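You operate a simulated robot arm through the tools that you are given. There is no shell and no other tool.

The job below is to be done with a simulated robot arm. You get a single attempt, and the scene is never put back.

Task
Clamp the fitting in the vice and brush paste round its thread.
Fine: brush back in its cup, lid on the pot; after pasting slacken the vice, stand the fitting in the tray. Set down upright: loose fitting.

It is judged by the outcome, as a careful person would: the job done as asked, and still so three seconds after it is handed in. It fails if anything else is knocked over, pushed out of place, dropped, spilled or broken. A push-on lid holds only when it is set on centred and level and pressed home; a screw cap is set on level and turned clockwise until tight.

Robot
A 7-joint arm with a two-finger parallel gripper, fixed in place. Base frame: the origin is at the foot of the arm, x ahead of it, y to its left, z up. Lengths are in mm, angles in degrees, forces in N, time in s.
Its first joint turns from -132.0 to 132.0 degrees. Payload 3.91 kg.
The TCP is the grasp point between the finger pads, 30 mm short of the fingertips. In the tool frame z runs along the fingers and y along their closing line. The gripper opens to 110 mm. The fingers are 20 mm wide and 10 mm thick; the gripper's body (48 by 112 mm) begins 55 mm behind the TCP.
Orientation is that of the tool frame in the base frame, as a unit quaternion [x, y, z, w]. With the fingers straight down and closing along the base's y, the tool's x points along the base's -x, its y along +y and its z along -z.

Tools
- The arm moves only by the tool step_arm. Its argument "steps" is a list of rows, each an object (a shift or turn left out is 0, a gripper value left out holds the last) with "delta_pos": the shift along the base's x, y, z in units of 40 mm (1.0 is 40 mm), a list of three; "rotation": the turn, a rotation vector about the base's x, y, z in units of 8 degrees (1.0 is 8 degrees), a list of three; "gripper": the finger opening in cm, from 0 to 11. In form: [{"delta_pos": [x, y, z], "rotation": [wx, wy, wz], "gripper": gripper}, ...]. A call has 1 to 20 rows; each row shifts and turns the commanded pose from where the row before left it. A call with a number of a shift or a turn outside -1 to 1 is refused whole. Each row takes 0.2 s and may step no farther than 50 mm and 8.6 degrees from the row before; otherwise, or with a gripper value out of range, the whole call is refused. Where a pose cannot be reached the arm comes as near as it can. A force on the tool above 70 N (or 10 N above the force at the start of the call, whichever is more), or a blocked arm, ends the call early, and 0.2 s more pass. The fingers move at their own pace (about 108 mm/s each) and stop on an object; they squeeze with about 23 N. The grip force told is the motor's: it shows also when the fingers shut on nothing. Time passes only in rows, and 0.2 s behind the last, so rows that do not move let the fingers close. It gives the time, the measured TCP pose, the force on the tool (base axes), the opening and the grip force at its end, in the units of the frame above (readings bear some noise), with the torque about the TCP (base axes, N m) and any sound that the robot's microphone picked up.
- Cameras (640 x 400 px; columns grow to the right, rows downward): "scene" is fixed at [45.1, 494.3, 1495.9]; the picture's right is [-0.35, -0.94, 0.00], its down [-0.46, 0.17, -0.87] and it looks along [0.82, -0.31, -0.49] (base axes); focal length 338 px, centre (320, 200). "wrist" rides on the gripper at [72, 17, -103] in the tool frame; the picture's right is [-0.23, 0.97, 0.00], its down [-0.76, -0.18, -0.62] and it looks along [-0.61, -0.14, 0.78] (tool axes); focal length 222 px, centre (320, 200). There is no depth. A picture from a camera that has moved, and an enlarged one, comes with that camera's place and axes in the base frame and with its lens. The place of the scene camera against the robot may be out by one fixed shift of up to 18 mm in any direction.
- snapshot(camera): a new picture of that camera. No time passes.
- enlarge(camera, box): a new picture of the part [left, top, right, bottom] of that camera's present view, enlarged. No time passes.
- finish_job(): hands the job in; it is judged then, once.

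Nothing tells you positions but the pictures and the camera data. Unless the task says otherwise, let go and move clear before handing in.

The tools are called by a JSON object that holds its "method" and its "body". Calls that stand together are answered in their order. step_arm: Moves the arm, as the interface text tells. Its arguments: {"type":"object","properties":{"steps":{"type":"array"}},"required":["steps"]} The other tools are called the same way: snapshot (camera) takes a picture; enlarge (camera, box) takes an enlarged picture of a part of a camera's view; finish_job () hands the job in.

At the start:

```text
t: 0.0
eef_pos: [560.2, 298.5, 1301.6]
orientation: [0.0, 1.0, -0.001, 0.0]
ft_force: [0.1, 0.1, 0.1]
moment: [0.0, 0.0, 0.0]
finger_gap: 110.2
gripper_force: 0.0
```

scene: 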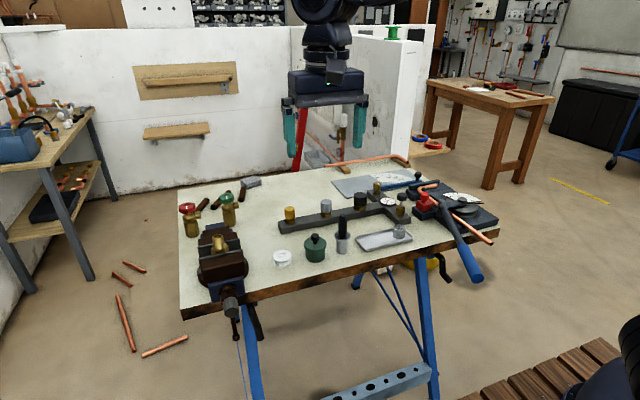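
wrist: 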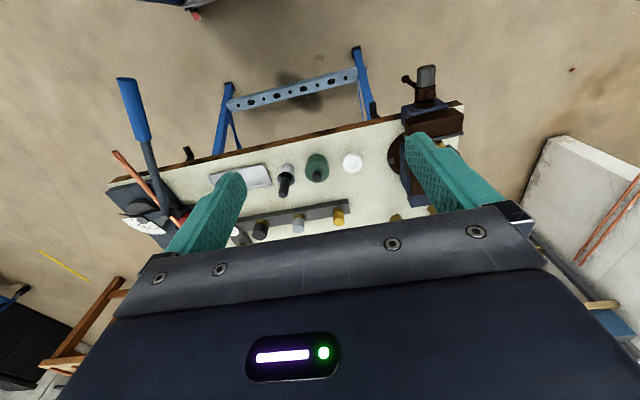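

I see a bench with a vice at the left, a green pot, a white lid/jar, a brush cup, a tray, and a strip with several fittings. I'll enlarge the pictures to make out each part before moving.

{"method": "enlarge", "body": {"camera": "scene", "box": [170, 170, 330, 270]}}

{"method": "enlarge", "body": {"camera": "scene", "box": [270, 170, 430, 270]}}

{"method": "enlarge", "body": {"camera": "scene", "box": [170, 230, 330, 330]}}

{"method": "enlarge", "body": {"camera": "wrist", "box": [200, 60, 480, 240]}}

```text
4.00 times, centred on (250, 220) of scene
camera zoom: at [45.1, 494.3, 1495.9], right [-0.35, -0.94, 0.0], down [-0.46, 0.17, -0.87], along [0.82, -0.31, -0.49], focal length 1353 px, centre (600, 120)
```

zoom: 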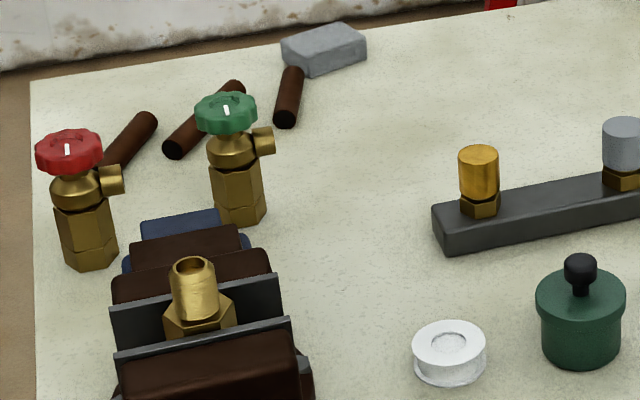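

```text
4.00 times, centred on (350, 220) of scene
camera zoom: at [45.1, 494.3, 1495.9], right [-0.35, -0.94, 0.0], down [-0.46, 0.17, -0.87], along [0.82, -0.31, -0.49], focal length 1353 px, centre (200, 120)
```

zoom: 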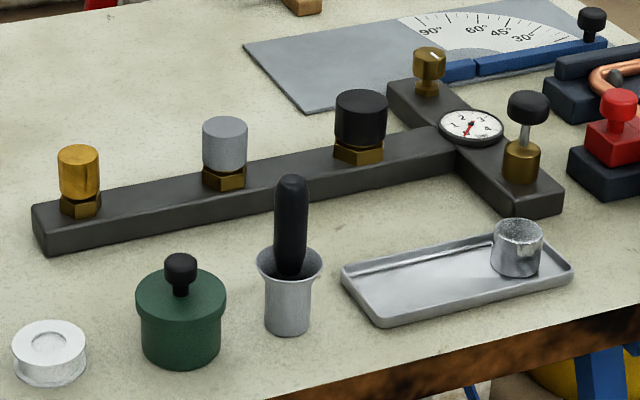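

```text
4.00 times, centred on (250, 280) of scene
camera zoom: at [45.1, 494.3, 1495.9], right [-0.35, -0.94, 0.0], down [-0.46, 0.17, -0.87], along [0.82, -0.31, -0.49], focal length 1353 px, centre (600, -120)
```

zoom: 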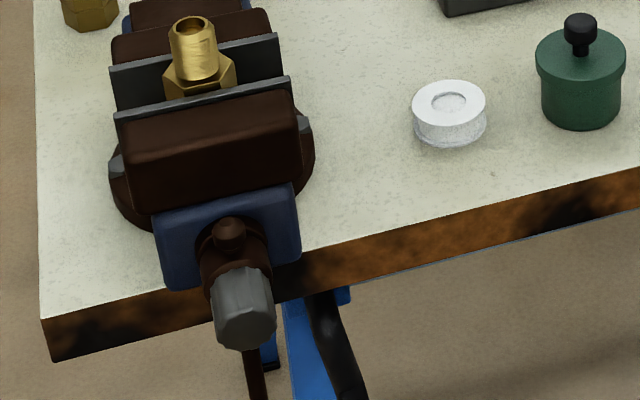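

```text
2.22 times, centred on (340, 150) of wrist
camera zoom: at [487.6, 314.2, 1405.8], right [0.23, 0.97, 0.0], down [0.76, -0.18, 0.62], along [0.61, -0.14, -0.78], focal length 494 px, centre (276, 311)
```

zoom: 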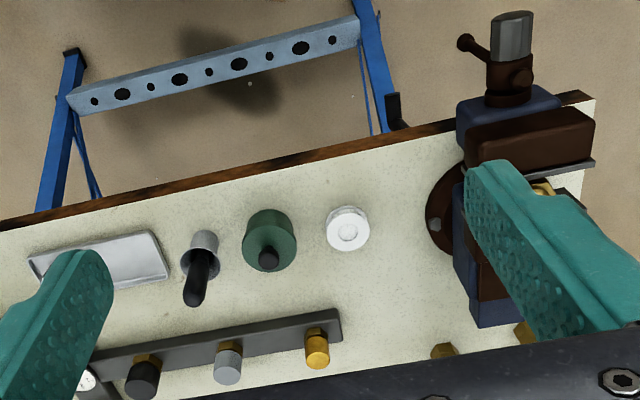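

The fitting already stands in the open vice jaws, thread up. The vice screw points toward the robot and ends at roughly (600, 490, 933). I'll move the wrist camera over the vice for a closer look.

{"method": "step_arm", "body": {"steps": [{"delta_pos": [0.104, 0.704, -0.821]}, {"delta_pos": [0.104, 0.704, -0.821]}, {"delta_pos": [0.104, 0.704, -0.821]}, {"delta_pos": [0.104, 0.704, -0.821]}, {"delta_pos": [0.104, 0.704, -0.821]}, {"delta_pos": [0.104, 0.704, -0.821]}, {"delta_pos": [0.104, 0.704, -0.821]}]}}

{"method": "snapshot", "body": {"camera": "wrist"}}

{"method": "snapshot", "body": {"camera": "scene"}}

```text
t: 1.6
eef_pos: [589.3, 494.2, 1074.2]
orientation: [0.0, 1.0, 0.001, 0.001]
ft_force: [-0.5, -1.3, 0.6]
moment: [0.0, -0.01, -0.02]
finger_gap: 110.0
gripper_force: 0.0
```

```text
taken
camera wrist: at [517.6, 511.3, 1177.8], right [0.23, 0.97, 0.0], down [0.76, -0.18, 0.62], along [0.61, -0.14, -0.78], focal length 222 px, centre (320, 200)
```

wrist: 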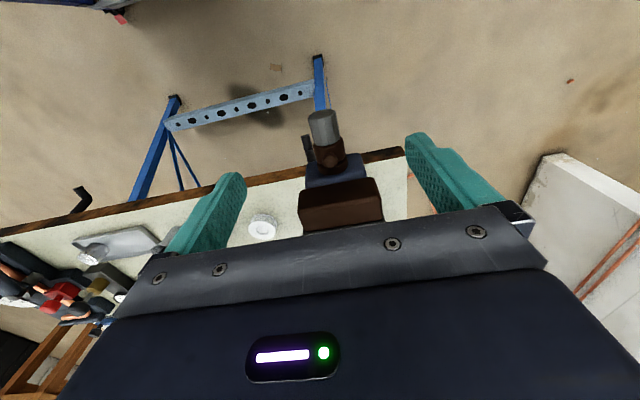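

```text
taken
```

scene: 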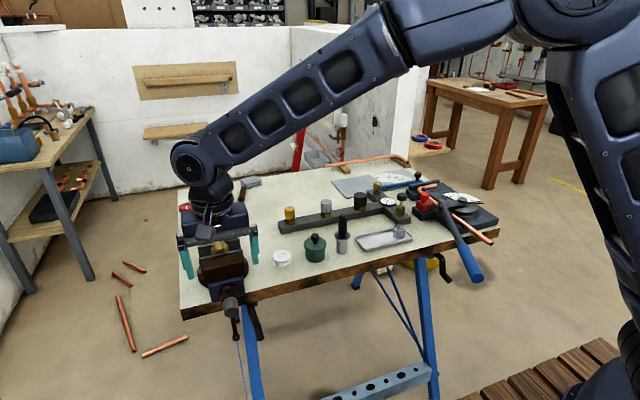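

The gripper body hides the lower half of the wrist picture, so I'll shift ahead to look down on the jaws.

{"method": "step_arm", "body": {"steps": [{"delta_pos": [0.8, -0.17, 0.0]}, {"delta_pos": [0.8, -0.17, 0.0]}, {"delta_pos": [0.8, -0.17, 0.0]}]}}

{"method": "snapshot", "body": {"camera": "wrist"}}

{"method": "enlarge", "body": {"camera": "wrist", "box": [220, 20, 420, 210]}}

```text
t: 2.4
eef_pos: [686.3, 473.7, 1073.7]
orientation: [0.0, 1.0, 0.0, 0.0]
ft_force: [0.1, 0.3, 0.2]
moment: [-0.04, -0.01, -0.01]
finger_gap: 109.8
gripper_force: 0.1
```

```text
taken
camera wrist: at [613.4, 490.6, 1176.5], right [0.23, 0.97, 0.0], down [0.76, -0.18, 0.62], along [0.61, -0.14, -0.78], focal length 222 px, centre (320, 200)
```

wrist: 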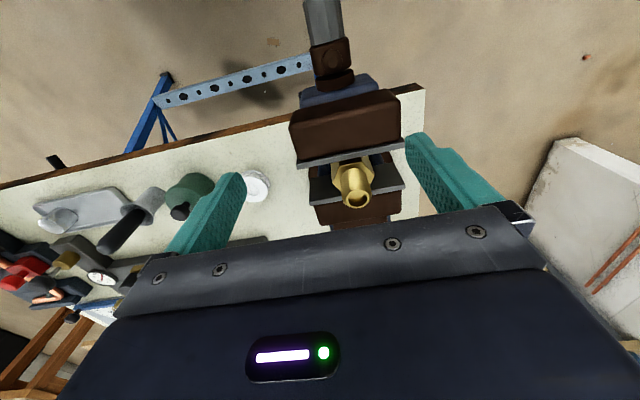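

```text
2.11 times, centred on (320, 115) of wrist
camera zoom: at [613.4, 490.6, 1176.5], right [0.23, 0.97, 0.0], down [0.76, -0.18, 0.62], along [0.61, -0.14, -0.78], focal length 468 px, centre (320, 379)
```

zoom: 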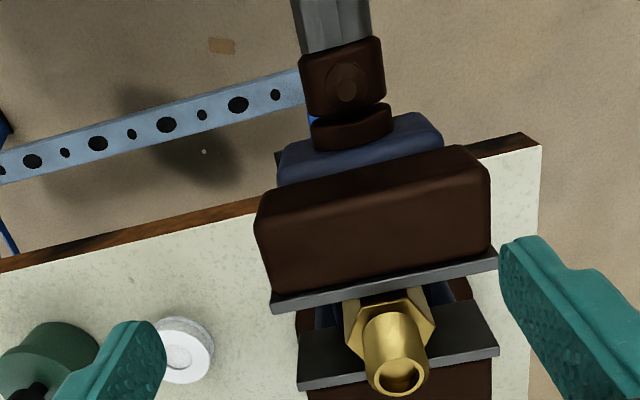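

The fitting's hex sits loosely between the jaws, and the screw ends in a brown head with a tommy bar and a grey knob. I'll take more wrist views from other places to triangulate accurately.

{"method": "step_arm", "body": {"steps": [{"delta_pos": [-0.6, 0.0, 0.9]}, {"delta_pos": [-0.6, 0.0, 0.9]}]}}

{"method": "enlarge", "body": {"camera": "wrist", "box": [220, 20, 420, 210]}}

{"method": "step_arm", "body": {"steps": [{"delta_pos": [0, -0.9, 0.2]}, {"delta_pos": [0, -0.9, 0.2]}, {"delta_pos": [0, -0.9, 0.2]}, {"delta_pos": [0, -0.9, 0.2]}]}}

{"method": "snapshot", "body": {"camera": "wrist"}}

{"method": "enlarge", "body": {"camera": "wrist", "box": [220, 20, 420, 210]}}

{"method": "enlarge", "body": {"camera": "wrist", "box": [340, 0, 540, 200]}}

```text
t: 3.0
eef_pos: [637.1, 473.4, 1143.6]
orientation: [0.0, 1.0, -0.001, -0.002]
ft_force: [-0.2, 0.2, -1.1]
moment: [0.0, 0.03, 0.04]
finger_gap: 110.2
gripper_force: 0.0
```

```text
2.11 times, centred on (320, 115) of wrist
camera zoom: at [565.2, 491.0, 1246.5], right [0.23, 0.97, 0.0], down [0.76, -0.18, 0.62], along [0.61, -0.14, -0.78], focal length 468 px, centre (320, 379)
```

zoom: 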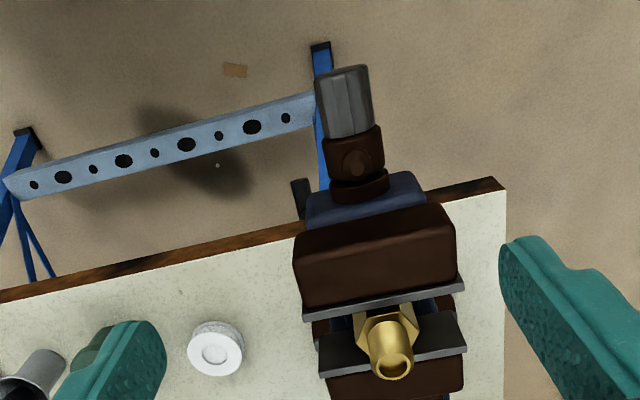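

```text
t: 4.0
eef_pos: [637.1, 331.3, 1176.2]
orientation: [0.0, 1.0, -0.001, 0.0]
ft_force: [-0.8, -0.2, -1.0]
moment: [-0.03, 0.01, 0.01]
finger_gap: 109.8
gripper_force: 0.1
```

```text
taken
camera wrist: at [563.6, 347.6, 1278.8], right [0.23, 0.97, 0.0], down [0.76, -0.18, 0.62], along [0.61, -0.14, -0.78], focal length 222 px, centre (320, 200)
```

wrist: 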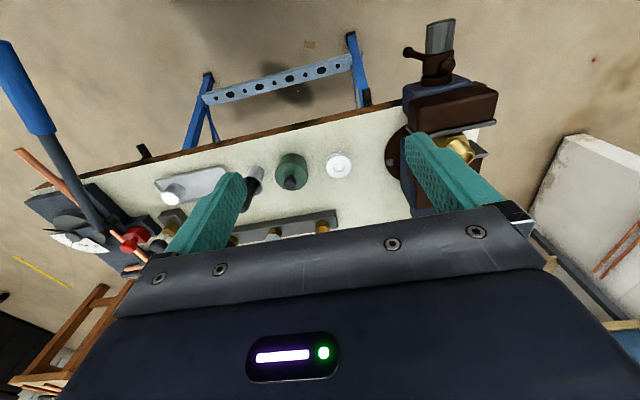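

```text
2.11 times, centred on (320, 115) of wrist
camera zoom: at [563.6, 347.6, 1278.8], right [0.23, 0.97, 0.0], down [0.76, -0.18, 0.62], along [0.61, -0.14, -0.78], focal length 468 px, centre (320, 379)
```

zoom: 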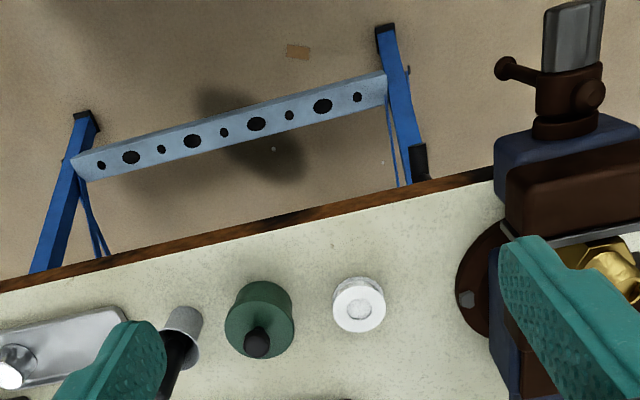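

```text
2.00 times, centred on (440, 100) of wrist
camera zoom: at [563.6, 347.6, 1278.8], right [0.23, 0.97, 0.0], down [0.76, -0.18, 0.62], along [0.61, -0.14, -0.78], focal length 444 px, centre (80, 400)
```

zoom: 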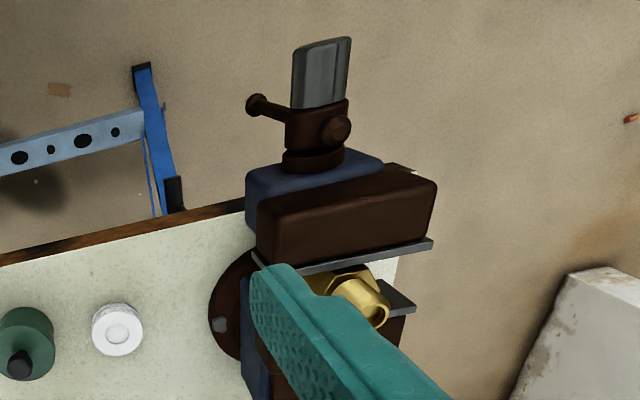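

The vice lies along x at about y = 496, with the knob at about x 594–633 and z 924, and the thread top at about (732, 496, 1032). I'll go above the knob next so I can grip it and turn the screw.

{"method": "step_arm", "body": {"steps": [{"delta_pos": [-0.155, 0.825, -0.58]}, {"delta_pos": [-0.155, 0.825, -0.58]}, {"delta_pos": [-0.155, 0.825, -0.58]}, {"delta_pos": [-0.155, 0.825, -0.58]}, {"delta_pos": [-0.155, 0.825, -0.58]}]}}

{"method": "enlarge", "body": {"camera": "wrist", "box": [220, 60, 420, 220]}}

{"method": "enlarge", "body": {"camera": "scene", "box": [160, 170, 320, 320]}}

```text
t: 5.2
eef_pos: [606.4, 496.3, 1059.7]
orientation: [-0.001, 1.0, 0.0, 0.0]
ft_force: [-0.9, -0.7, -0.5]
moment: [0.05, 0.01, 0.0]
finger_gap: 109.8
gripper_force: 0.0
```

```text
2.50 times, centred on (320, 140) of wrist
camera zoom: at [533.3, 512.1, 1163.2], right [0.23, 0.97, 0.0], down [0.76, -0.18, 0.62], along [0.61, -0.14, -0.78], focal length 555 px, centre (320, 350)
```

zoom: 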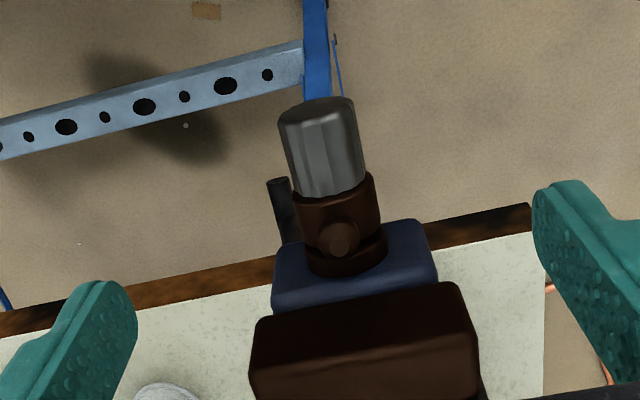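

```text
2.67 times, centred on (240, 245) of scene
camera zoom: at [45.1, 494.3, 1495.9], right [-0.35, -0.94, 0.0], down [-0.46, 0.17, -0.87], along [0.82, -0.31, -0.49], focal length 902 px, centre (533, 80)
```

zoom: 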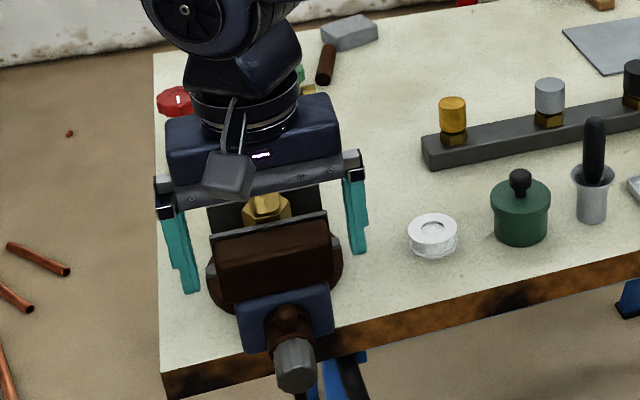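

The knob reads about 29 mm across, on axis at y ≈ 495 and z ≈ 924. I'll lower with fingers open, tilt back about the screw axis, and grip it.

{"method": "step_arm", "body": {"steps": [{"delta_pos": [-0.06, -0.02, -0.85]}, {"delta_pos": [0, 0, -0.85]}, {"delta_pos": [0, 0, -0.85]}, {"delta_pos": [0, 0, -0.85]}, {"rotation": [-1, 0, 0]}, {"rotation": [-1, 0, 0]}, {"rotation": [-1, 0, 0]}, {"rotation": [-1, 0, 0]}, {"rotation": [-1, 0, 0]}, {"rotation": [-1, 0, 0]}, {"rotation": [-1, 0, 0]}]}}

{"method": "snapshot", "body": {"camera": "scene"}}

{"method": "snapshot", "body": {"camera": "wrist"}}

```text
t: 7.6
eef_pos: [605.0, 495.1, 926.2]
orientation: [0.0, 0.882, -0.471, 0.001]
ft_force: [0.4, -0.6, 1.0]
moment: [0.06, 0.01, 0.01]
finger_gap: 110.1
gripper_force: 0.0
```

```text
taken
```

scene: 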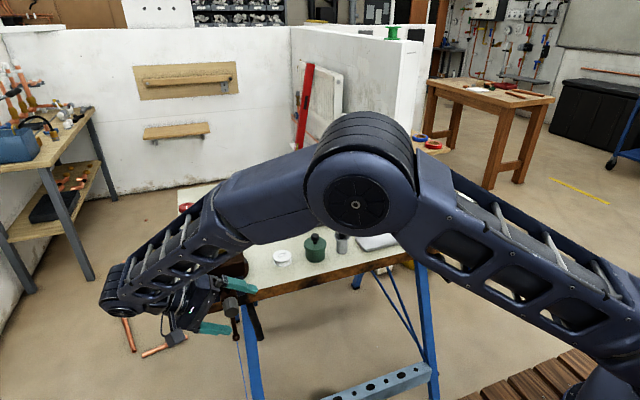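

```text
taken
camera wrist: at [532.0, 589.6, 969.3], right [0.23, 0.54, -0.81], down [0.76, 0.42, 0.5], along [0.61, -0.73, -0.32], focal length 222 px, centre (320, 200)
```

wrist: 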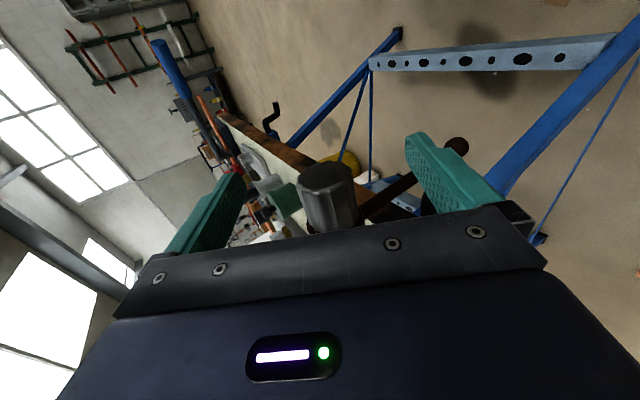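

From the side the knob sits nearly centred between the fingers, about 2 mm low. I'll correct that and close.

{"method": "step_arm", "body": {"steps": [{"delta_pos": [0, 0.03, -0.05], "gripper": 0}, {"gripper": 0}, {"gripper": 0}, {"gripper": 0}]}}

{"method": "snapshot", "body": {"camera": "wrist"}}

```text
t: 8.6
eef_pos: [605.4, 495.6, 923.2]
orientation: [-0.001, 0.883, -0.47, 0.001]
ft_force: [-0.8, -0.4, -1.8]
moment: [-0.04, -0.06, 0.1]
finger_gap: 31.2
gripper_force: 45.1
```

```text
taken
camera wrist: at [531.9, 591.0, 966.3], right [0.23, 0.54, -0.81], down [0.76, 0.42, 0.5], along [0.61, -0.73, -0.32], focal length 222 px, centre (320, 200)
```

wrist: 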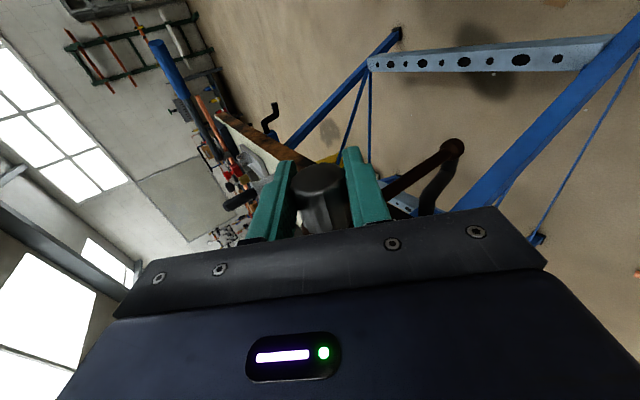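

The knob is gripped at 31 mm with almost no side force. Now I'll turn it clockwise as seen from the front (+x rotation).

{"method": "step_arm", "body": {"steps": [{"rotation": [1, 0, 0]}, {"rotation": [1, 0, 0]}, {"rotation": [1, 0, 0]}, {"rotation": [1, 0, 0]}, {"rotation": [1, 0, 0]}, {"rotation": [1, 0, 0]}, {"rotation": [1, 0, 0]}]}}

{"method": "snapshot", "body": {"camera": "wrist"}}

{"method": "enlarge", "body": {"camera": "scene", "box": [160, 170, 320, 320]}}

```text
t: 10.2
eef_pos: [605.5, 495.3, 922.9]
orientation: [0.001, 1.0, 0.002, 0.0]
ft_force: [15.2, -7.1, 11.0]
moment: [-0.11, -0.5, -0.2]
finger_gap: 30.9
gripper_force: 45.0
```

```text
taken
camera wrist: at [532.7, 511.8, 1026.5], right [0.23, 0.97, 0.0], down [0.76, -0.18, 0.62], along [0.61, -0.14, -0.78], focal length 222 px, centre (320, 200)
```

wrist: 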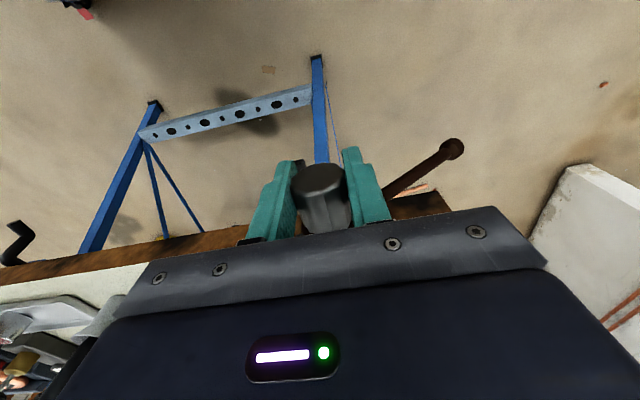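

```text
2.67 times, centred on (240, 245) of scene
camera zoom: at [45.1, 494.3, 1495.9], right [-0.35, -0.94, 0.0], down [-0.46, 0.17, -0.87], along [0.82, -0.31, -0.49], focal length 902 px, centre (533, 80)
```

zoom: 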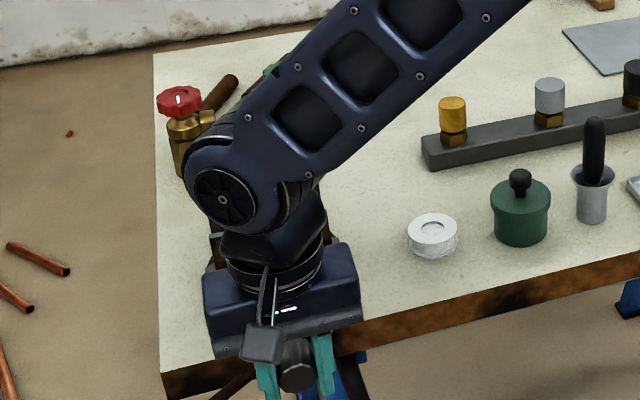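

The bar turned with the knob and the screw is drawing the tool toward +x as it advances. I'll continue turning, easing along +x to follow.

{"method": "step_arm", "body": {"steps": [{"delta_pos": [0.05, 0, 0]}]}}

{"method": "step_arm", "body": {"steps": [{"delta_pos": [0.01, 0, 0], "rotation": [1, 0, 0]}, {"delta_pos": [0.01, 0, 0], "rotation": [1, 0, 0]}, {"delta_pos": [0.01, 0, 0], "rotation": [1, 0, 0]}]}}

```text
t: 10.6
eef_pos: [604.9, 494.1, 922.6]
orientation: [0.0, 1.0, 0.001, -0.001]
ft_force: [0.3, -15.3, 14.3]
moment: [0.04, -0.69, -0.22]
finger_gap: 31.0
gripper_force: 45.4
```

```text
t: 11.4
eef_pos: [606.4, 494.7, 922.8]
orientation: [0.0, 0.978, 0.209, 0.0]
ft_force: [-17.5, -27.2, 10.0]
moment: [-0.11, -0.02, -0.77]
finger_gap: 31.2
gripper_force: 45.1
```

Side forces are building from a slight axis offset, so I'll null them before going on.

{"method": "step_arm", "body": {"steps": [{"delta_pos": [-0.05, -0.08, 0.03]}, {}]}}

{"method": "step_arm", "body": {"steps": [{"rotation": [1, 0, 0]}, {"rotation": [1, 0, 0]}]}}

{"method": "snapshot", "body": {"camera": "wrist"}}

```text
t: 12.0
eef_pos: [606.5, 494.9, 924.0]
orientation: [0.0, 0.978, 0.209, 0.001]
ft_force: [12.2, 29.4, -24.2]
moment: [-0.1, -0.18, -0.01]
finger_gap: 30.8
gripper_force: 45.1
```

```text
t: 12.6
eef_pos: [606.6, 492.6, 923.7]
orientation: [0.0, 0.939, 0.343, 0.0]
ft_force: [14.7, 31.9, -9.3]
moment: [-0.08, -0.41, -0.29]
finger_gap: 31.0
gripper_force: 44.6
```

```text
taken
camera wrist: at [533.2, 439.9, 1013.5], right [0.23, 0.74, 0.63], down [0.76, -0.54, 0.36], along [0.61, 0.39, -0.69], focal length 222 px, centre (320, 200)
```

wrist: 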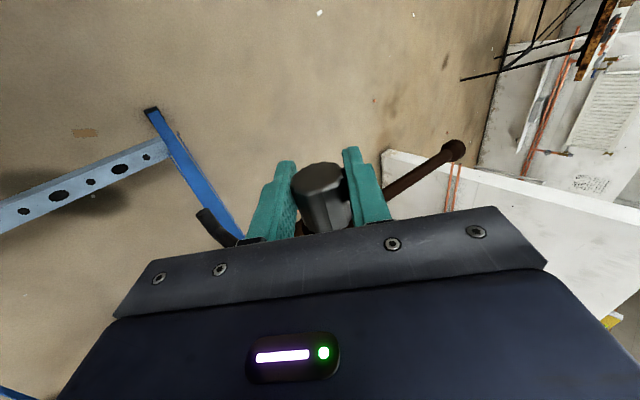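

Stiffness is about 16 N/mm and the screw advances about 8 mm per turn. I'll correct the offset and keep turning, following along x.

{"method": "step_arm", "body": {"steps": [{"delta_pos": [0.025, 0.045, -0.012]}, {"delta_pos": [0.005, 0, 0], "rotation": [1, 0, 0]}, {"delta_pos": [0.005, 0, 0], "rotation": [1, 0, 0]}]}}

{"method": "step_arm", "body": {"steps": [{"delta_pos": [0.005, 0, 0], "rotation": [1, 0, 0]}, {"delta_pos": [0.005, 0, 0], "rotation": [1, 0, 0]}]}}

{"method": "snapshot", "body": {"camera": "scene"}}

```text
t: 13.4
eef_pos: [606.9, 492.8, 923.2]
orientation: [0.0, 0.883, 0.47, -0.001]
ft_force: [0.4, -9.5, 16.0]
moment: [-0.04, -0.55, -1.02]
finger_gap: 31.3
gripper_force: 44.9
```

```text
t: 14.0
eef_pos: [608.2, 492.5, 922.4]
orientation: [0.0, 0.809, 0.587, 0.0]
ft_force: [-4.8, -24.6, -1.2]
moment: [-0.03, 0.2, -0.82]
finger_gap: 30.6
gripper_force: 44.8
```

```text
taken
```

scene: 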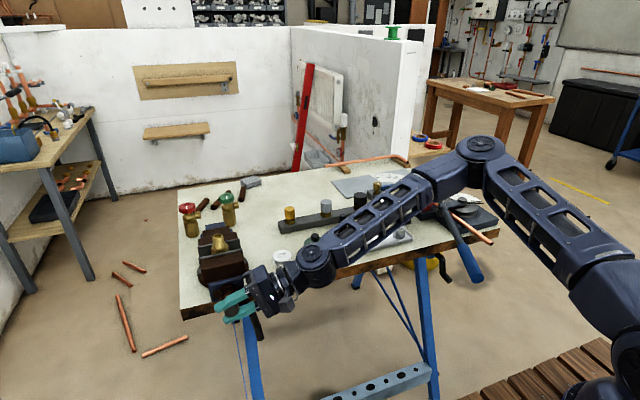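

The tool is at +72° tilt and the vice is in plain view. I'll check the jaw gap.

{"method": "enlarge", "body": {"camera": "scene", "box": [190, 220, 270, 290]}}

```text
5.71 times, centred on (230, 255) of scene
camera zoom: at [45.1, 494.3, 1495.9], right [-0.35, -0.94, 0.0], down [-0.46, 0.17, -0.87], along [0.82, -0.31, -0.49], focal length 1933 px, centre (834, -114)
```

zoom: 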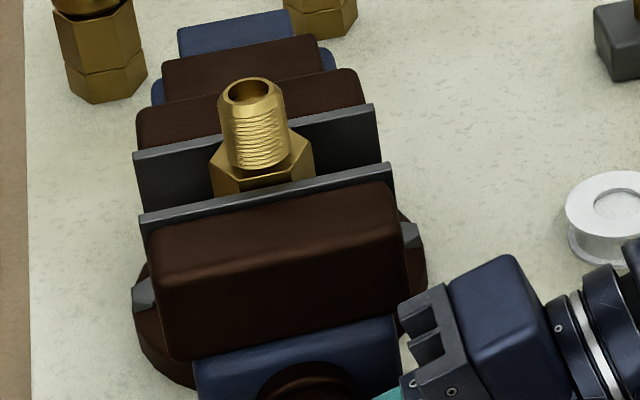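

The thread and hex are clearly visible and the jaws are not yet tight. I'll open, swing back, re-grip and keep turning.

{"method": "step_arm", "body": {"steps": [{"gripper": 8}, {"gripper": 8}, {"rotation": [-1, 0, 0]}, {"rotation": [-1, 0, 0]}, {"rotation": [-1, 0, 0]}, {"rotation": [-1, 0, 0]}, {"rotation": [-1, 0, 0]}, {"rotation": [-1, 0, 0]}, {"rotation": [-1, 0, 0]}, {"rotation": [-1, 0, 0]}, {"rotation": [-1, 0, 0]}, {"rotation": [-1, 0, 0]}, {"rotation": [-1, 0, 0]}, {"rotation": [-1, 0, 0]}, {"rotation": [-1, 0, 0]}, {"rotation": [-1, 0, 0]}, {"rotation": [-1, 0, 0]}, {"rotation": [-1, 0, 0]}]}}

{"method": "snapshot", "body": {"camera": "wrist"}}

```text
t: 17.8
eef_pos: [606.8, 493.3, 924.3]
orientation: [0.0, 0.883, -0.47, 0.0]
ft_force: [-0.1, -0.5, 0.1]
moment: [0.03, 0.03, -0.05]
finger_gap: 80.0
gripper_force: 0.1
```

```text
taken
camera wrist: at [534.4, 589.2, 967.3], right [0.23, 0.54, -0.81], down [0.76, 0.42, 0.5], along [0.61, -0.73, -0.32], focal length 222 px, centre (320, 200)
```

wrist: 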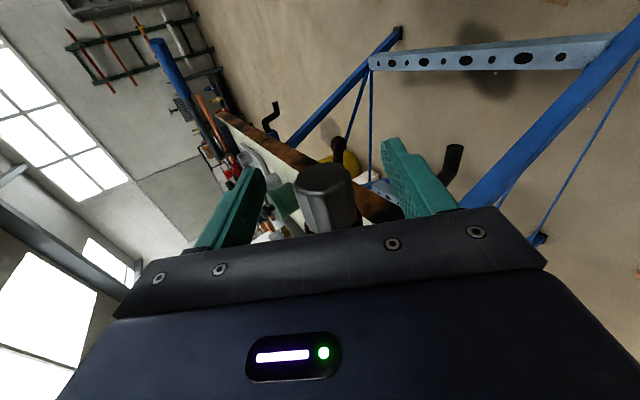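

The knob is again centred between the open fingers. I'll close and read the forces.

{"method": "step_arm", "body": {"steps": [{"gripper": 0}, {"gripper": 0}, {"gripper": 0}, {"gripper": 0}]}}

{"method": "step_arm", "body": {"steps": [{"delta_pos": [0.005, 0, 0], "rotation": [1, 0, 0]}, {"delta_pos": [0.005, 0, 0], "rotation": [1, 0, 0]}, {"delta_pos": [0.005, 0, 0], "rotation": [1, 0, 0]}, {"delta_pos": [0.005, 0, 0], "rotation": [1, 0, 0]}]}}

```text
t: 18.8
eef_pos: [607.4, 495.2, 920.7]
orientation: [-0.001, 0.883, -0.469, 0.0]
ft_force: [3.2, 16.1, -22.9]
moment: [0.0, -0.15, 0.79]
finger_gap: 30.8
gripper_force: 45.0
```

```text
t: 19.8
eef_pos: [607.8, 495.0, 923.4]
orientation: [-0.001, 0.978, -0.207, -0.001]
ft_force: [-8.6, 20.8, -30.4]
moment: [0.02, 0.1, 0.44]
finger_gap: 31.0
gripper_force: 44.9
```

{"method": "step_arm", "body": {"steps": [{"delta_pos": [-0.01, 0.03, -0.045]}, {"delta_pos": [0.004, 0, 0], "rotation": [1, 0, 0]}, {"delta_pos": [0.004, 0, 0], "rotation": [1, 0, 0]}, {"delta_pos": [0.004, 0, 0], "rotation": [1, 0, 0]}, {"delta_pos": [0.004, 0, 0], "rotation": [1, 0, 0]}]}}

{"method": "step_arm", "body": {"steps": [{"delta_pos": [0.004, 0, 0], "rotation": [1, 0, 0]}, {"delta_pos": [0.004, 0, 0], "rotation": [1, 0, 0]}, {"delta_pos": [0.004, 0, 0], "rotation": [1, 0, 0]}, {"delta_pos": [0.004, 0, 0], "rotation": [1, 0, 0]}]}}

```text
t: 21.0
eef_pos: [608.3, 495.0, 922.7]
orientation: [0.0, 0.997, 0.071, 0.001]
ft_force: [-15.0, -4.9, 24.3]
moment: [-0.05, 0.0, -0.27]
finger_gap: 30.9
gripper_force: 45.3
```

```text
t: 22.0
eef_pos: [610.0, 495.2, 922.0]
orientation: [0.0, 0.939, 0.343, 0.001]
ft_force: [-0.5, -0.6, 19.6]
moment: [-0.07, -0.79, -0.85]
finger_gap: 31.1
gripper_force: 44.6
```

{"method": "step_arm", "body": {"steps": [{"delta_pos": [0.004, 0, 0.02], "rotation": [1, 0, 0]}, {"delta_pos": [0.004, 0, 0], "rotation": [1, 0, 0]}, {"delta_pos": [0.004, 0, 0], "rotation": [1, 0, 0]}, {"delta_pos": [0.004, 0, 0], "rotation": [1, 0, 0]}]}}

{"method": "enlarge", "body": {"camera": "scene", "box": [190, 220, 270, 290]}}

```text
t: 23.0
eef_pos: [609.1, 495.6, 921.3]
orientation: [0.001, 0.809, 0.588, 0.0]
ft_force: [-0.9, -6.9, 2.9]
moment: [-0.17, 0.41, -0.46]
finger_gap: 30.9
gripper_force: 44.7
```

```text
5.71 times, centred on (230, 255) of scene
camera zoom: at [45.1, 494.3, 1495.9], right [-0.35, -0.94, 0.0], down [-0.46, 0.17, -0.87], along [0.82, -0.31, -0.49], focal length 1933 px, centre (834, -114)
```

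zoom: 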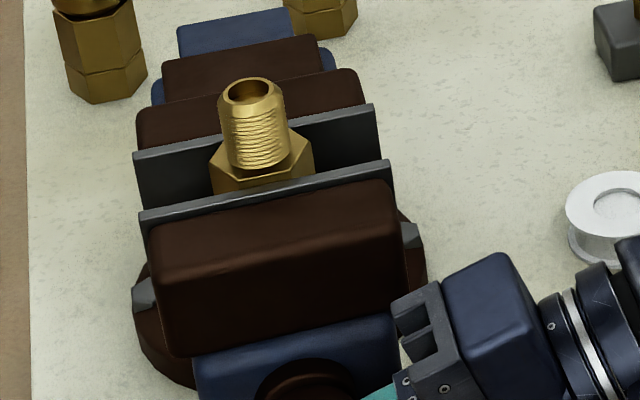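

The moving jaw advanced about 3 mm. I'll ratchet again.

{"method": "step_arm", "body": {"steps": [{"gripper": 8}, {"gripper": 8}, {"rotation": [-1, 0, 0]}, {"rotation": [-1, 0, 0]}, {"rotation": [-1, 0, 0]}, {"rotation": [-1, 0, 0]}, {"rotation": [-1, 0, 0]}, {"rotation": [-1, 0, 0]}, {"rotation": [-1, 0, 0]}, {"rotation": [-1, 0, 0]}, {"rotation": [-1, 0, 0]}, {"rotation": [-1, 0, 0]}, {"rotation": [-1, 0, 0]}, {"rotation": [-1, 0, 0]}, {"rotation": [-1, 0, 0]}, {"rotation": [-1, 0, 0]}, {"rotation": [-1, 0, 0]}, {"rotation": [-1, 0, 0]}]}}

{"method": "step_arm", "body": {"steps": [{"gripper": 0}, {"gripper": 0}, {"gripper": 0}, {"gripper": 0}]}}

{"method": "step_arm", "body": {"steps": [{"delta_pos": [0.004, 0, 0], "rotation": [1, 0, 0]}, {"delta_pos": [0.004, 0, 0], "rotation": [1, 0, 0]}, {"delta_pos": [0.004, 0, 0], "rotation": [1, 0, 0]}, {"delta_pos": [0.004, 0, 0], "rotation": [1, 0, 0]}]}}

{"method": "snapshot", "body": {"camera": "wrist"}}

```text
t: 26.8
eef_pos: [610.0, 495.3, 923.6]
orientation: [0.001, 0.882, -0.471, 0.0]
ft_force: [-0.1, 0.2, -0.1]
moment: [0.05, 0.04, -0.02]
finger_gap: 80.2
gripper_force: 0.2
```

```text
t: 27.8
eef_pos: [609.9, 495.7, 923.2]
orientation: [0.001, 0.883, -0.47, 0.0]
ft_force: [1.9, 8.5, -12.3]
moment: [-0.07, -0.18, 0.53]
finger_gap: 31.0
gripper_force: 45.1
```

```text
t: 28.8
eef_pos: [610.5, 496.0, 923.2]
orientation: [0.0, 0.978, -0.207, 0.0]
ft_force: [-8.7, 2.1, -5.1]
moment: [-0.43, 0.31, -0.04]
finger_gap: 30.9
gripper_force: 44.8
```

```text
taken
camera wrist: at [537.7, 552.9, 1010.8], right [0.23, 0.89, -0.39], down [0.76, 0.09, 0.64], along [0.61, -0.45, -0.66], focal length 222 px, centre (320, 200)
```

wrist: 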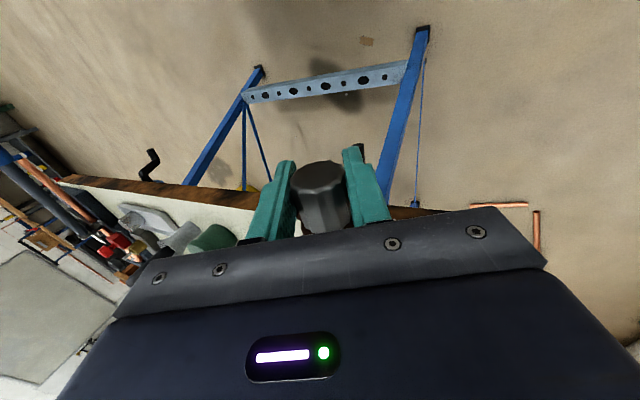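

The resisting torque is starting to rise (-0.43), so the jaw is probably touching the fitting. I'll continue a little at a time.

{"method": "step_arm", "body": {"steps": [{"delta_pos": [0.0, 0, 0], "rotation": [1, 0, 0]}, {"delta_pos": [0.0, 0, 0], "rotation": [1, 0, 0]}]}}

{"method": "step_arm", "body": {"steps": [{"delta_pos": [0.0, 0, 0], "rotation": [1, 0, 0]}, {"delta_pos": [0.0, 0, 0], "rotation": [1, 0, 0]}]}}

{"method": "snapshot", "body": {"camera": "wrist"}}

```text
t: 29.4
eef_pos: [611.5, 495.1, 923.3]
orientation: [0.0, 0.998, -0.069, 0.001]
ft_force: [-10.1, -9.4, 7.2]
moment: [-0.45, 0.22, -0.19]
finger_gap: 31.2
gripper_force: 44.7
```

```text
t: 30.0
eef_pos: [611.5, 494.4, 922.6]
orientation: [0.0, 0.998, 0.07, 0.0]
ft_force: [-0.7, -13.0, 3.6]
moment: [-0.49, 0.17, -0.3]
finger_gap: 31.0
gripper_force: 45.4
```

```text
taken
camera wrist: at [538.6, 497.2, 1027.7], right [0.23, 0.96, 0.14], down [0.76, -0.26, 0.59], along [0.61, -0.03, -0.79], focal length 222 px, centre (320, 200)
```

wrist: 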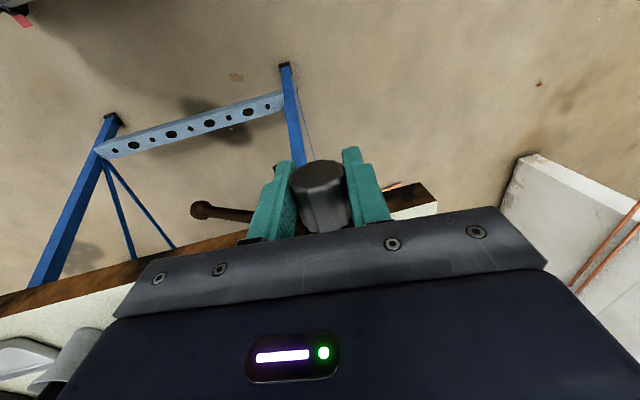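

Torque levels at about 0.47 N·m and the bar seems to lag, so the fingers may be slipping on a tightened screw. I'll turn a bit further and compare the bar's position.

{"method": "step_arm", "body": {"steps": [{"delta_pos": [0.0, -0.015, 0], "rotation": [1, 0, 0]}, {"delta_pos": [0.0, 0, 0], "rotation": [1, 0, 0]}]}}

{"method": "snapshot", "body": {"camera": "wrist"}}

{"method": "enlarge", "body": {"camera": "scene", "box": [170, 190, 330, 310]}}

```text
t: 30.6
eef_pos: [611.4, 494.9, 923.1]
orientation: [0.0, 0.978, 0.209, 0.0]
ft_force: [2.0, -10.3, -1.5]
moment: [-0.43, 0.23, -0.33]
finger_gap: 31.1
gripper_force: 44.4
```

```text
taken
camera wrist: at [538.5, 467.9, 1023.9], right [0.23, 0.89, 0.4], down [0.76, -0.42, 0.5], along [0.61, 0.19, -0.77], focal length 222 px, centre (320, 200)
```

wrist: 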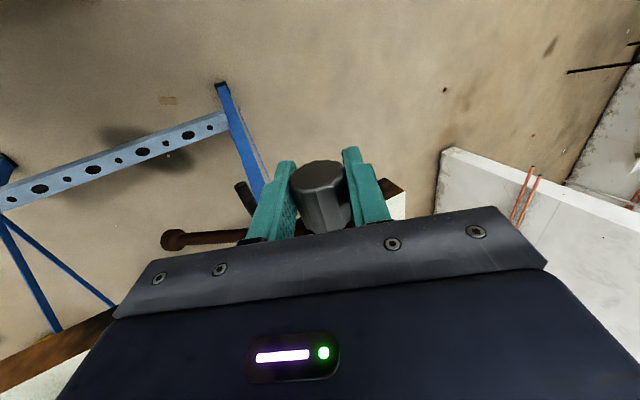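

```text
3.33 times, centred on (250, 250) of scene
camera zoom: at [45.1, 494.3, 1495.9], right [-0.35, -0.94, 0.0], down [-0.46, 0.17, -0.87], along [0.82, -0.31, -0.49], focal length 1128 px, centre (553, 33)
```

zoom: 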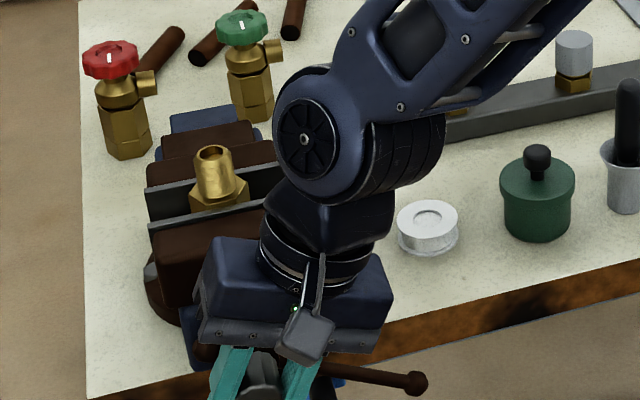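

The screw no longer turns and the fingers slip at about 0.45 N·m, so the vice has bitten on something. I'll let go, rise and check the jaws from above.

{"method": "step_arm", "body": {"steps": [{"gripper": 8}, {"gripper": 8}, {"rotation": [-1, 0, 0]}, {"rotation": [-1, 0, 0]}, {"rotation": [-1, 0, 0]}, {"delta_pos": [0, 0, 1]}, {"delta_pos": [0, 0, 1]}, {"delta_pos": [0, 0, 1]}, {"delta_pos": [0, 0, 1]}, {"delta_pos": [0.4, -0.1, 0.9], "gripper": 11}, {"delta_pos": [0.6, -0.1, 0]}, {"delta_pos": [0.6, -0.1, 0]}]}}

{"method": "enlarge", "body": {"camera": "wrist", "box": [240, 40, 420, 210]}}

{"method": "enlarge", "body": {"camera": "scene", "box": [170, 190, 330, 310]}}

```text
t: 33.2
eef_pos: [675.0, 483.1, 1117.7]
orientation: [-0.001, 1.0, 0.0, 0.0]
ft_force: [-0.3, -0.5, 0.1]
moment: [-0.03, -0.03, 0.02]
finger_gap: 110.1
gripper_force: 0.1
```

```text
2.35 times, centred on (330, 125) of wrist
camera zoom: at [601.4, 499.0, 1222.5], right [0.23, 0.97, 0.0], down [0.76, -0.18, 0.62], along [0.61, -0.14, -0.78], focal length 523 px, centre (296, 376)
```

zoom: 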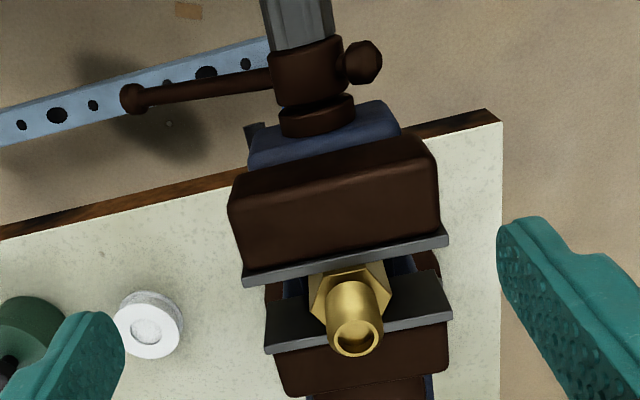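

```text
3.33 times, centred on (250, 250) of scene
camera zoom: at [45.1, 494.3, 1495.9], right [-0.35, -0.94, 0.0], down [-0.46, 0.17, -0.87], along [0.82, -0.31, -0.49], focal length 1128 px, centre (553, 33)
```

zoom: 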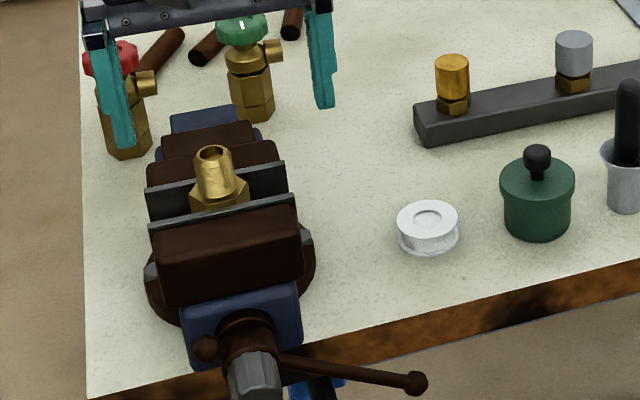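

The hex is pinched between the jaw plates, so the fitting is clamped. Next I'll look closely at the pot, brush cup and tray from above.

{"method": "step_arm", "body": {"steps": [{"delta_pos": [0.16, -0.868, 0]}, {"delta_pos": [0.16, -0.868, -0.135]}, {"delta_pos": [0.16, -0.868, -0.135]}, {"delta_pos": [0.16, -0.868, -0.135]}, {"delta_pos": [0.16, -0.868, -0.135]}, {"delta_pos": [0.16, -0.868, -0.135]}, {"delta_pos": [0.16, -0.868, -0.135]}]}}

{"method": "snapshot", "body": {"camera": "wrist"}}

{"method": "enlarge", "body": {"camera": "wrist", "box": [240, 50, 420, 210]}}

{"method": "enlarge", "body": {"camera": "scene", "box": [170, 190, 330, 310]}}

```text
t: 34.8
eef_pos: [718.0, 241.7, 1086.2]
orientation: [-0.001, 1.0, 0.001, 0.0]
ft_force: [0.8, 0.1, 0.4]
moment: [-0.01, 0.01, 0.0]
finger_gap: 110.2
gripper_force: 0.0
```

```text
taken
camera wrist: at [645.3, 258.6, 1188.9], right [0.23, 0.97, 0.0], down [0.76, -0.18, 0.62], along [0.61, -0.14, -0.78], focal length 222 px, centre (320, 200)
```

wrist: 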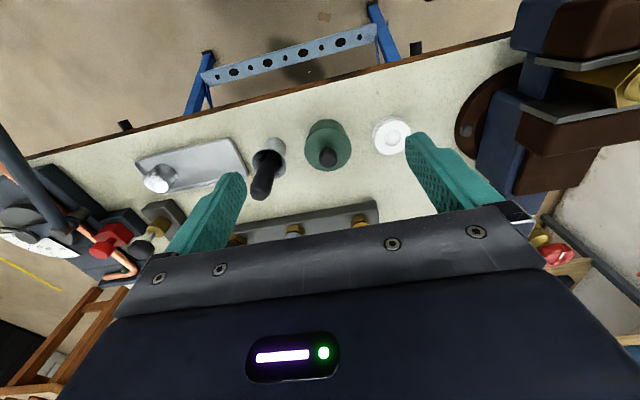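

```text
2.50 times, centred on (330, 130) of wrist
camera zoom: at [645.3, 258.6, 1188.9], right [0.23, 0.97, 0.0], down [0.76, -0.18, 0.62], along [0.61, -0.14, -0.78], focal length 555 px, centre (295, 375)
```

zoom: 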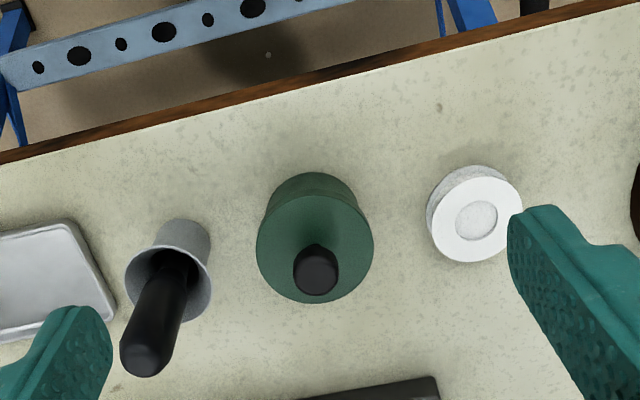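

```text
3.33 times, centred on (250, 250) of scene
camera zoom: at [45.1, 494.3, 1495.9], right [-0.35, -0.94, 0.0], down [-0.46, 0.17, -0.87], along [0.82, -0.31, -0.49], focal length 1128 px, centre (553, 33)
```

zoom: 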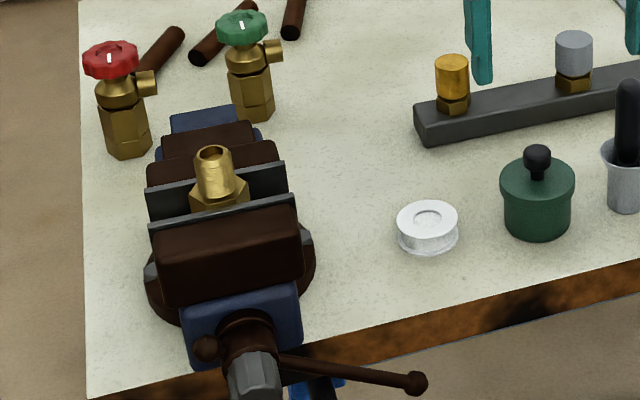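

The pot stands at about (789, 237) with its lid knob top near z 920. The brush is upright in its cup at about (783, 155) with its top near z 982. I'll zoom on both from the scene camera for their shapes.

{"method": "enlarge", "body": {"camera": "scene", "box": [290, 205, 360, 275]}}

{"method": "enlarge", "body": {"camera": "scene", "box": [345, 210, 425, 260]}}

{"method": "enlarge", "body": {"camera": "scene", "box": [190, 220, 250, 270]}}

{"method": "enlarge", "body": {"camera": "wrist", "box": [110, 110, 250, 210]}}

```text
5.71 times, centred on (325, 240) of scene
camera zoom: at [45.1, 494.3, 1495.9], right [-0.35, -0.94, 0.0], down [-0.46, 0.17, -0.87], along [0.82, -0.31, -0.49], focal length 1933 px, centre (291, -29)
```

zoom: 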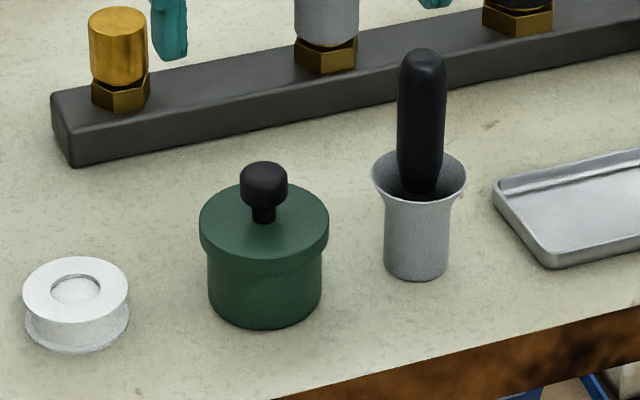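

```text
8.00 times, centred on (385, 235) of scene
camera zoom: at [45.1, 494.3, 1495.9], right [-0.35, -0.94, 0.0], down [-0.46, 0.17, -0.87], along [0.82, -0.31, -0.49], focal length 2706 px, centre (-200, -80)
```

zoom: 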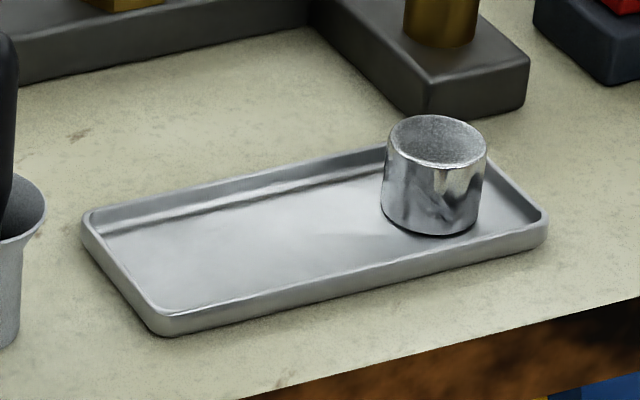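

```text
8.00 times, centred on (220, 245) of scene
camera zoom: at [45.1, 494.3, 1495.9], right [-0.35, -0.94, 0.0], down [-0.46, 0.17, -0.87], along [0.82, -0.31, -0.49], focal length 2706 px, centre (1120, -160)
```

zoom: 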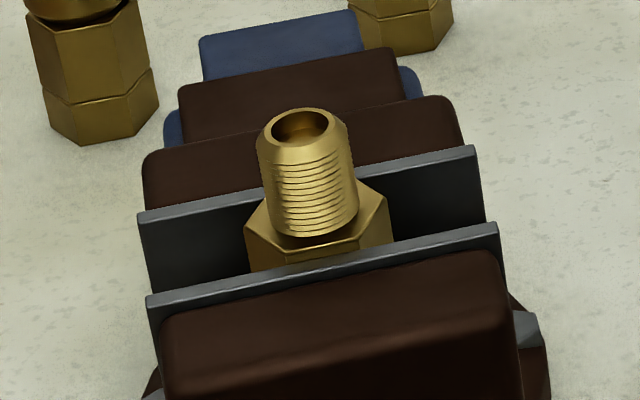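

```text
4.00 times, centred on (180, 160) of wrist
camera zoom: at [645.3, 258.6, 1188.9], right [0.23, 0.97, 0.0], down [0.76, -0.18, 0.62], along [0.61, -0.14, -0.78], focal length 888 px, centre (880, 360)
```

zoom: 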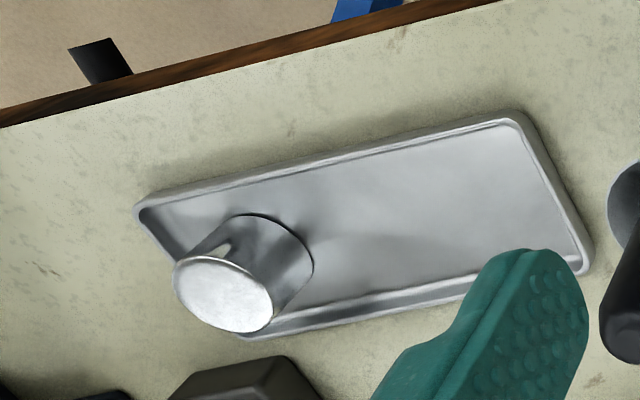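

The pot is about 50 mm tall with an overhanging lid and a 23 mm knob on a thin stem. I'll position above the knob and check alignment before gripping.

{"method": "step_arm", "body": {"steps": [{"delta_pos": [0.596, -0.035, -0.7], "gripper": 6}, {"delta_pos": [0.596, -0.035, -0.7]}, {"delta_pos": [0.596, -0.035, -0.7]}]}}

{"method": "snapshot", "body": {"camera": "wrist"}}

{"method": "enlarge", "body": {"camera": "scene", "box": [270, 190, 370, 275]}}

```text
t: 35.6
eef_pos: [791.7, 236.6, 1002.6]
orientation: [0.0, 1.0, -0.001, 0.001]
ft_force: [-0.2, 0.5, 0.6]
moment: [0.01, -0.03, 0.03]
finger_gap: 60.1
gripper_force: 0.0
```

```text
taken
camera wrist: at [719.0, 253.5, 1105.8], right [0.23, 0.97, 0.0], down [0.76, -0.18, 0.62], along [0.61, -0.14, -0.78], focal length 222 px, centre (320, 200)
```

wrist: 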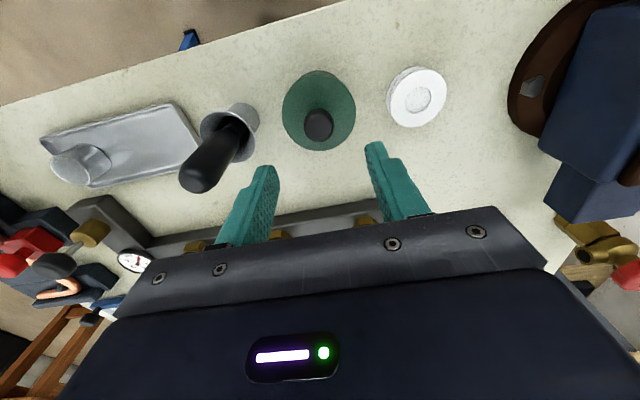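

```text
4.71 times, centred on (320, 232) of scene
camera zoom: at [45.1, 494.3, 1495.9], right [-0.35, -0.94, 0.0], down [-0.46, 0.17, -0.87], along [0.82, -0.31, -0.49], focal length 1592 px, centre (320, 47)
```

zoom: 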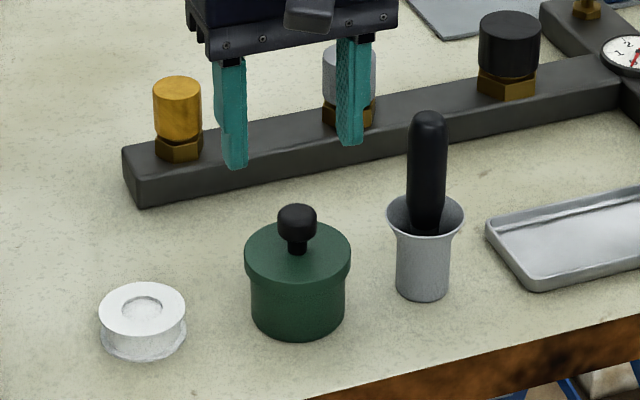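

I need a sharper reading of the knob, so I'll enlarge this view.

{"method": "enlarge", "body": {"camera": "wrist", "box": [250, 60, 390, 160]}}

```text
4.00 times, centred on (320, 110) of wrist
camera zoom: at [719.0, 253.5, 1105.8], right [0.23, 0.97, 0.0], down [0.76, -0.18, 0.62], along [0.61, -0.14, -0.78], focal length 888 px, centre (320, 560)
```

zoom: 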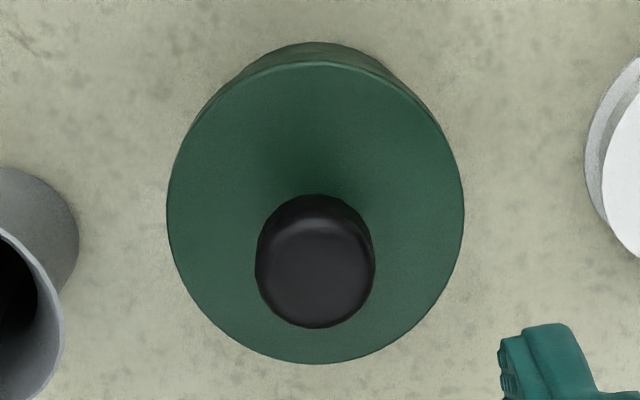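

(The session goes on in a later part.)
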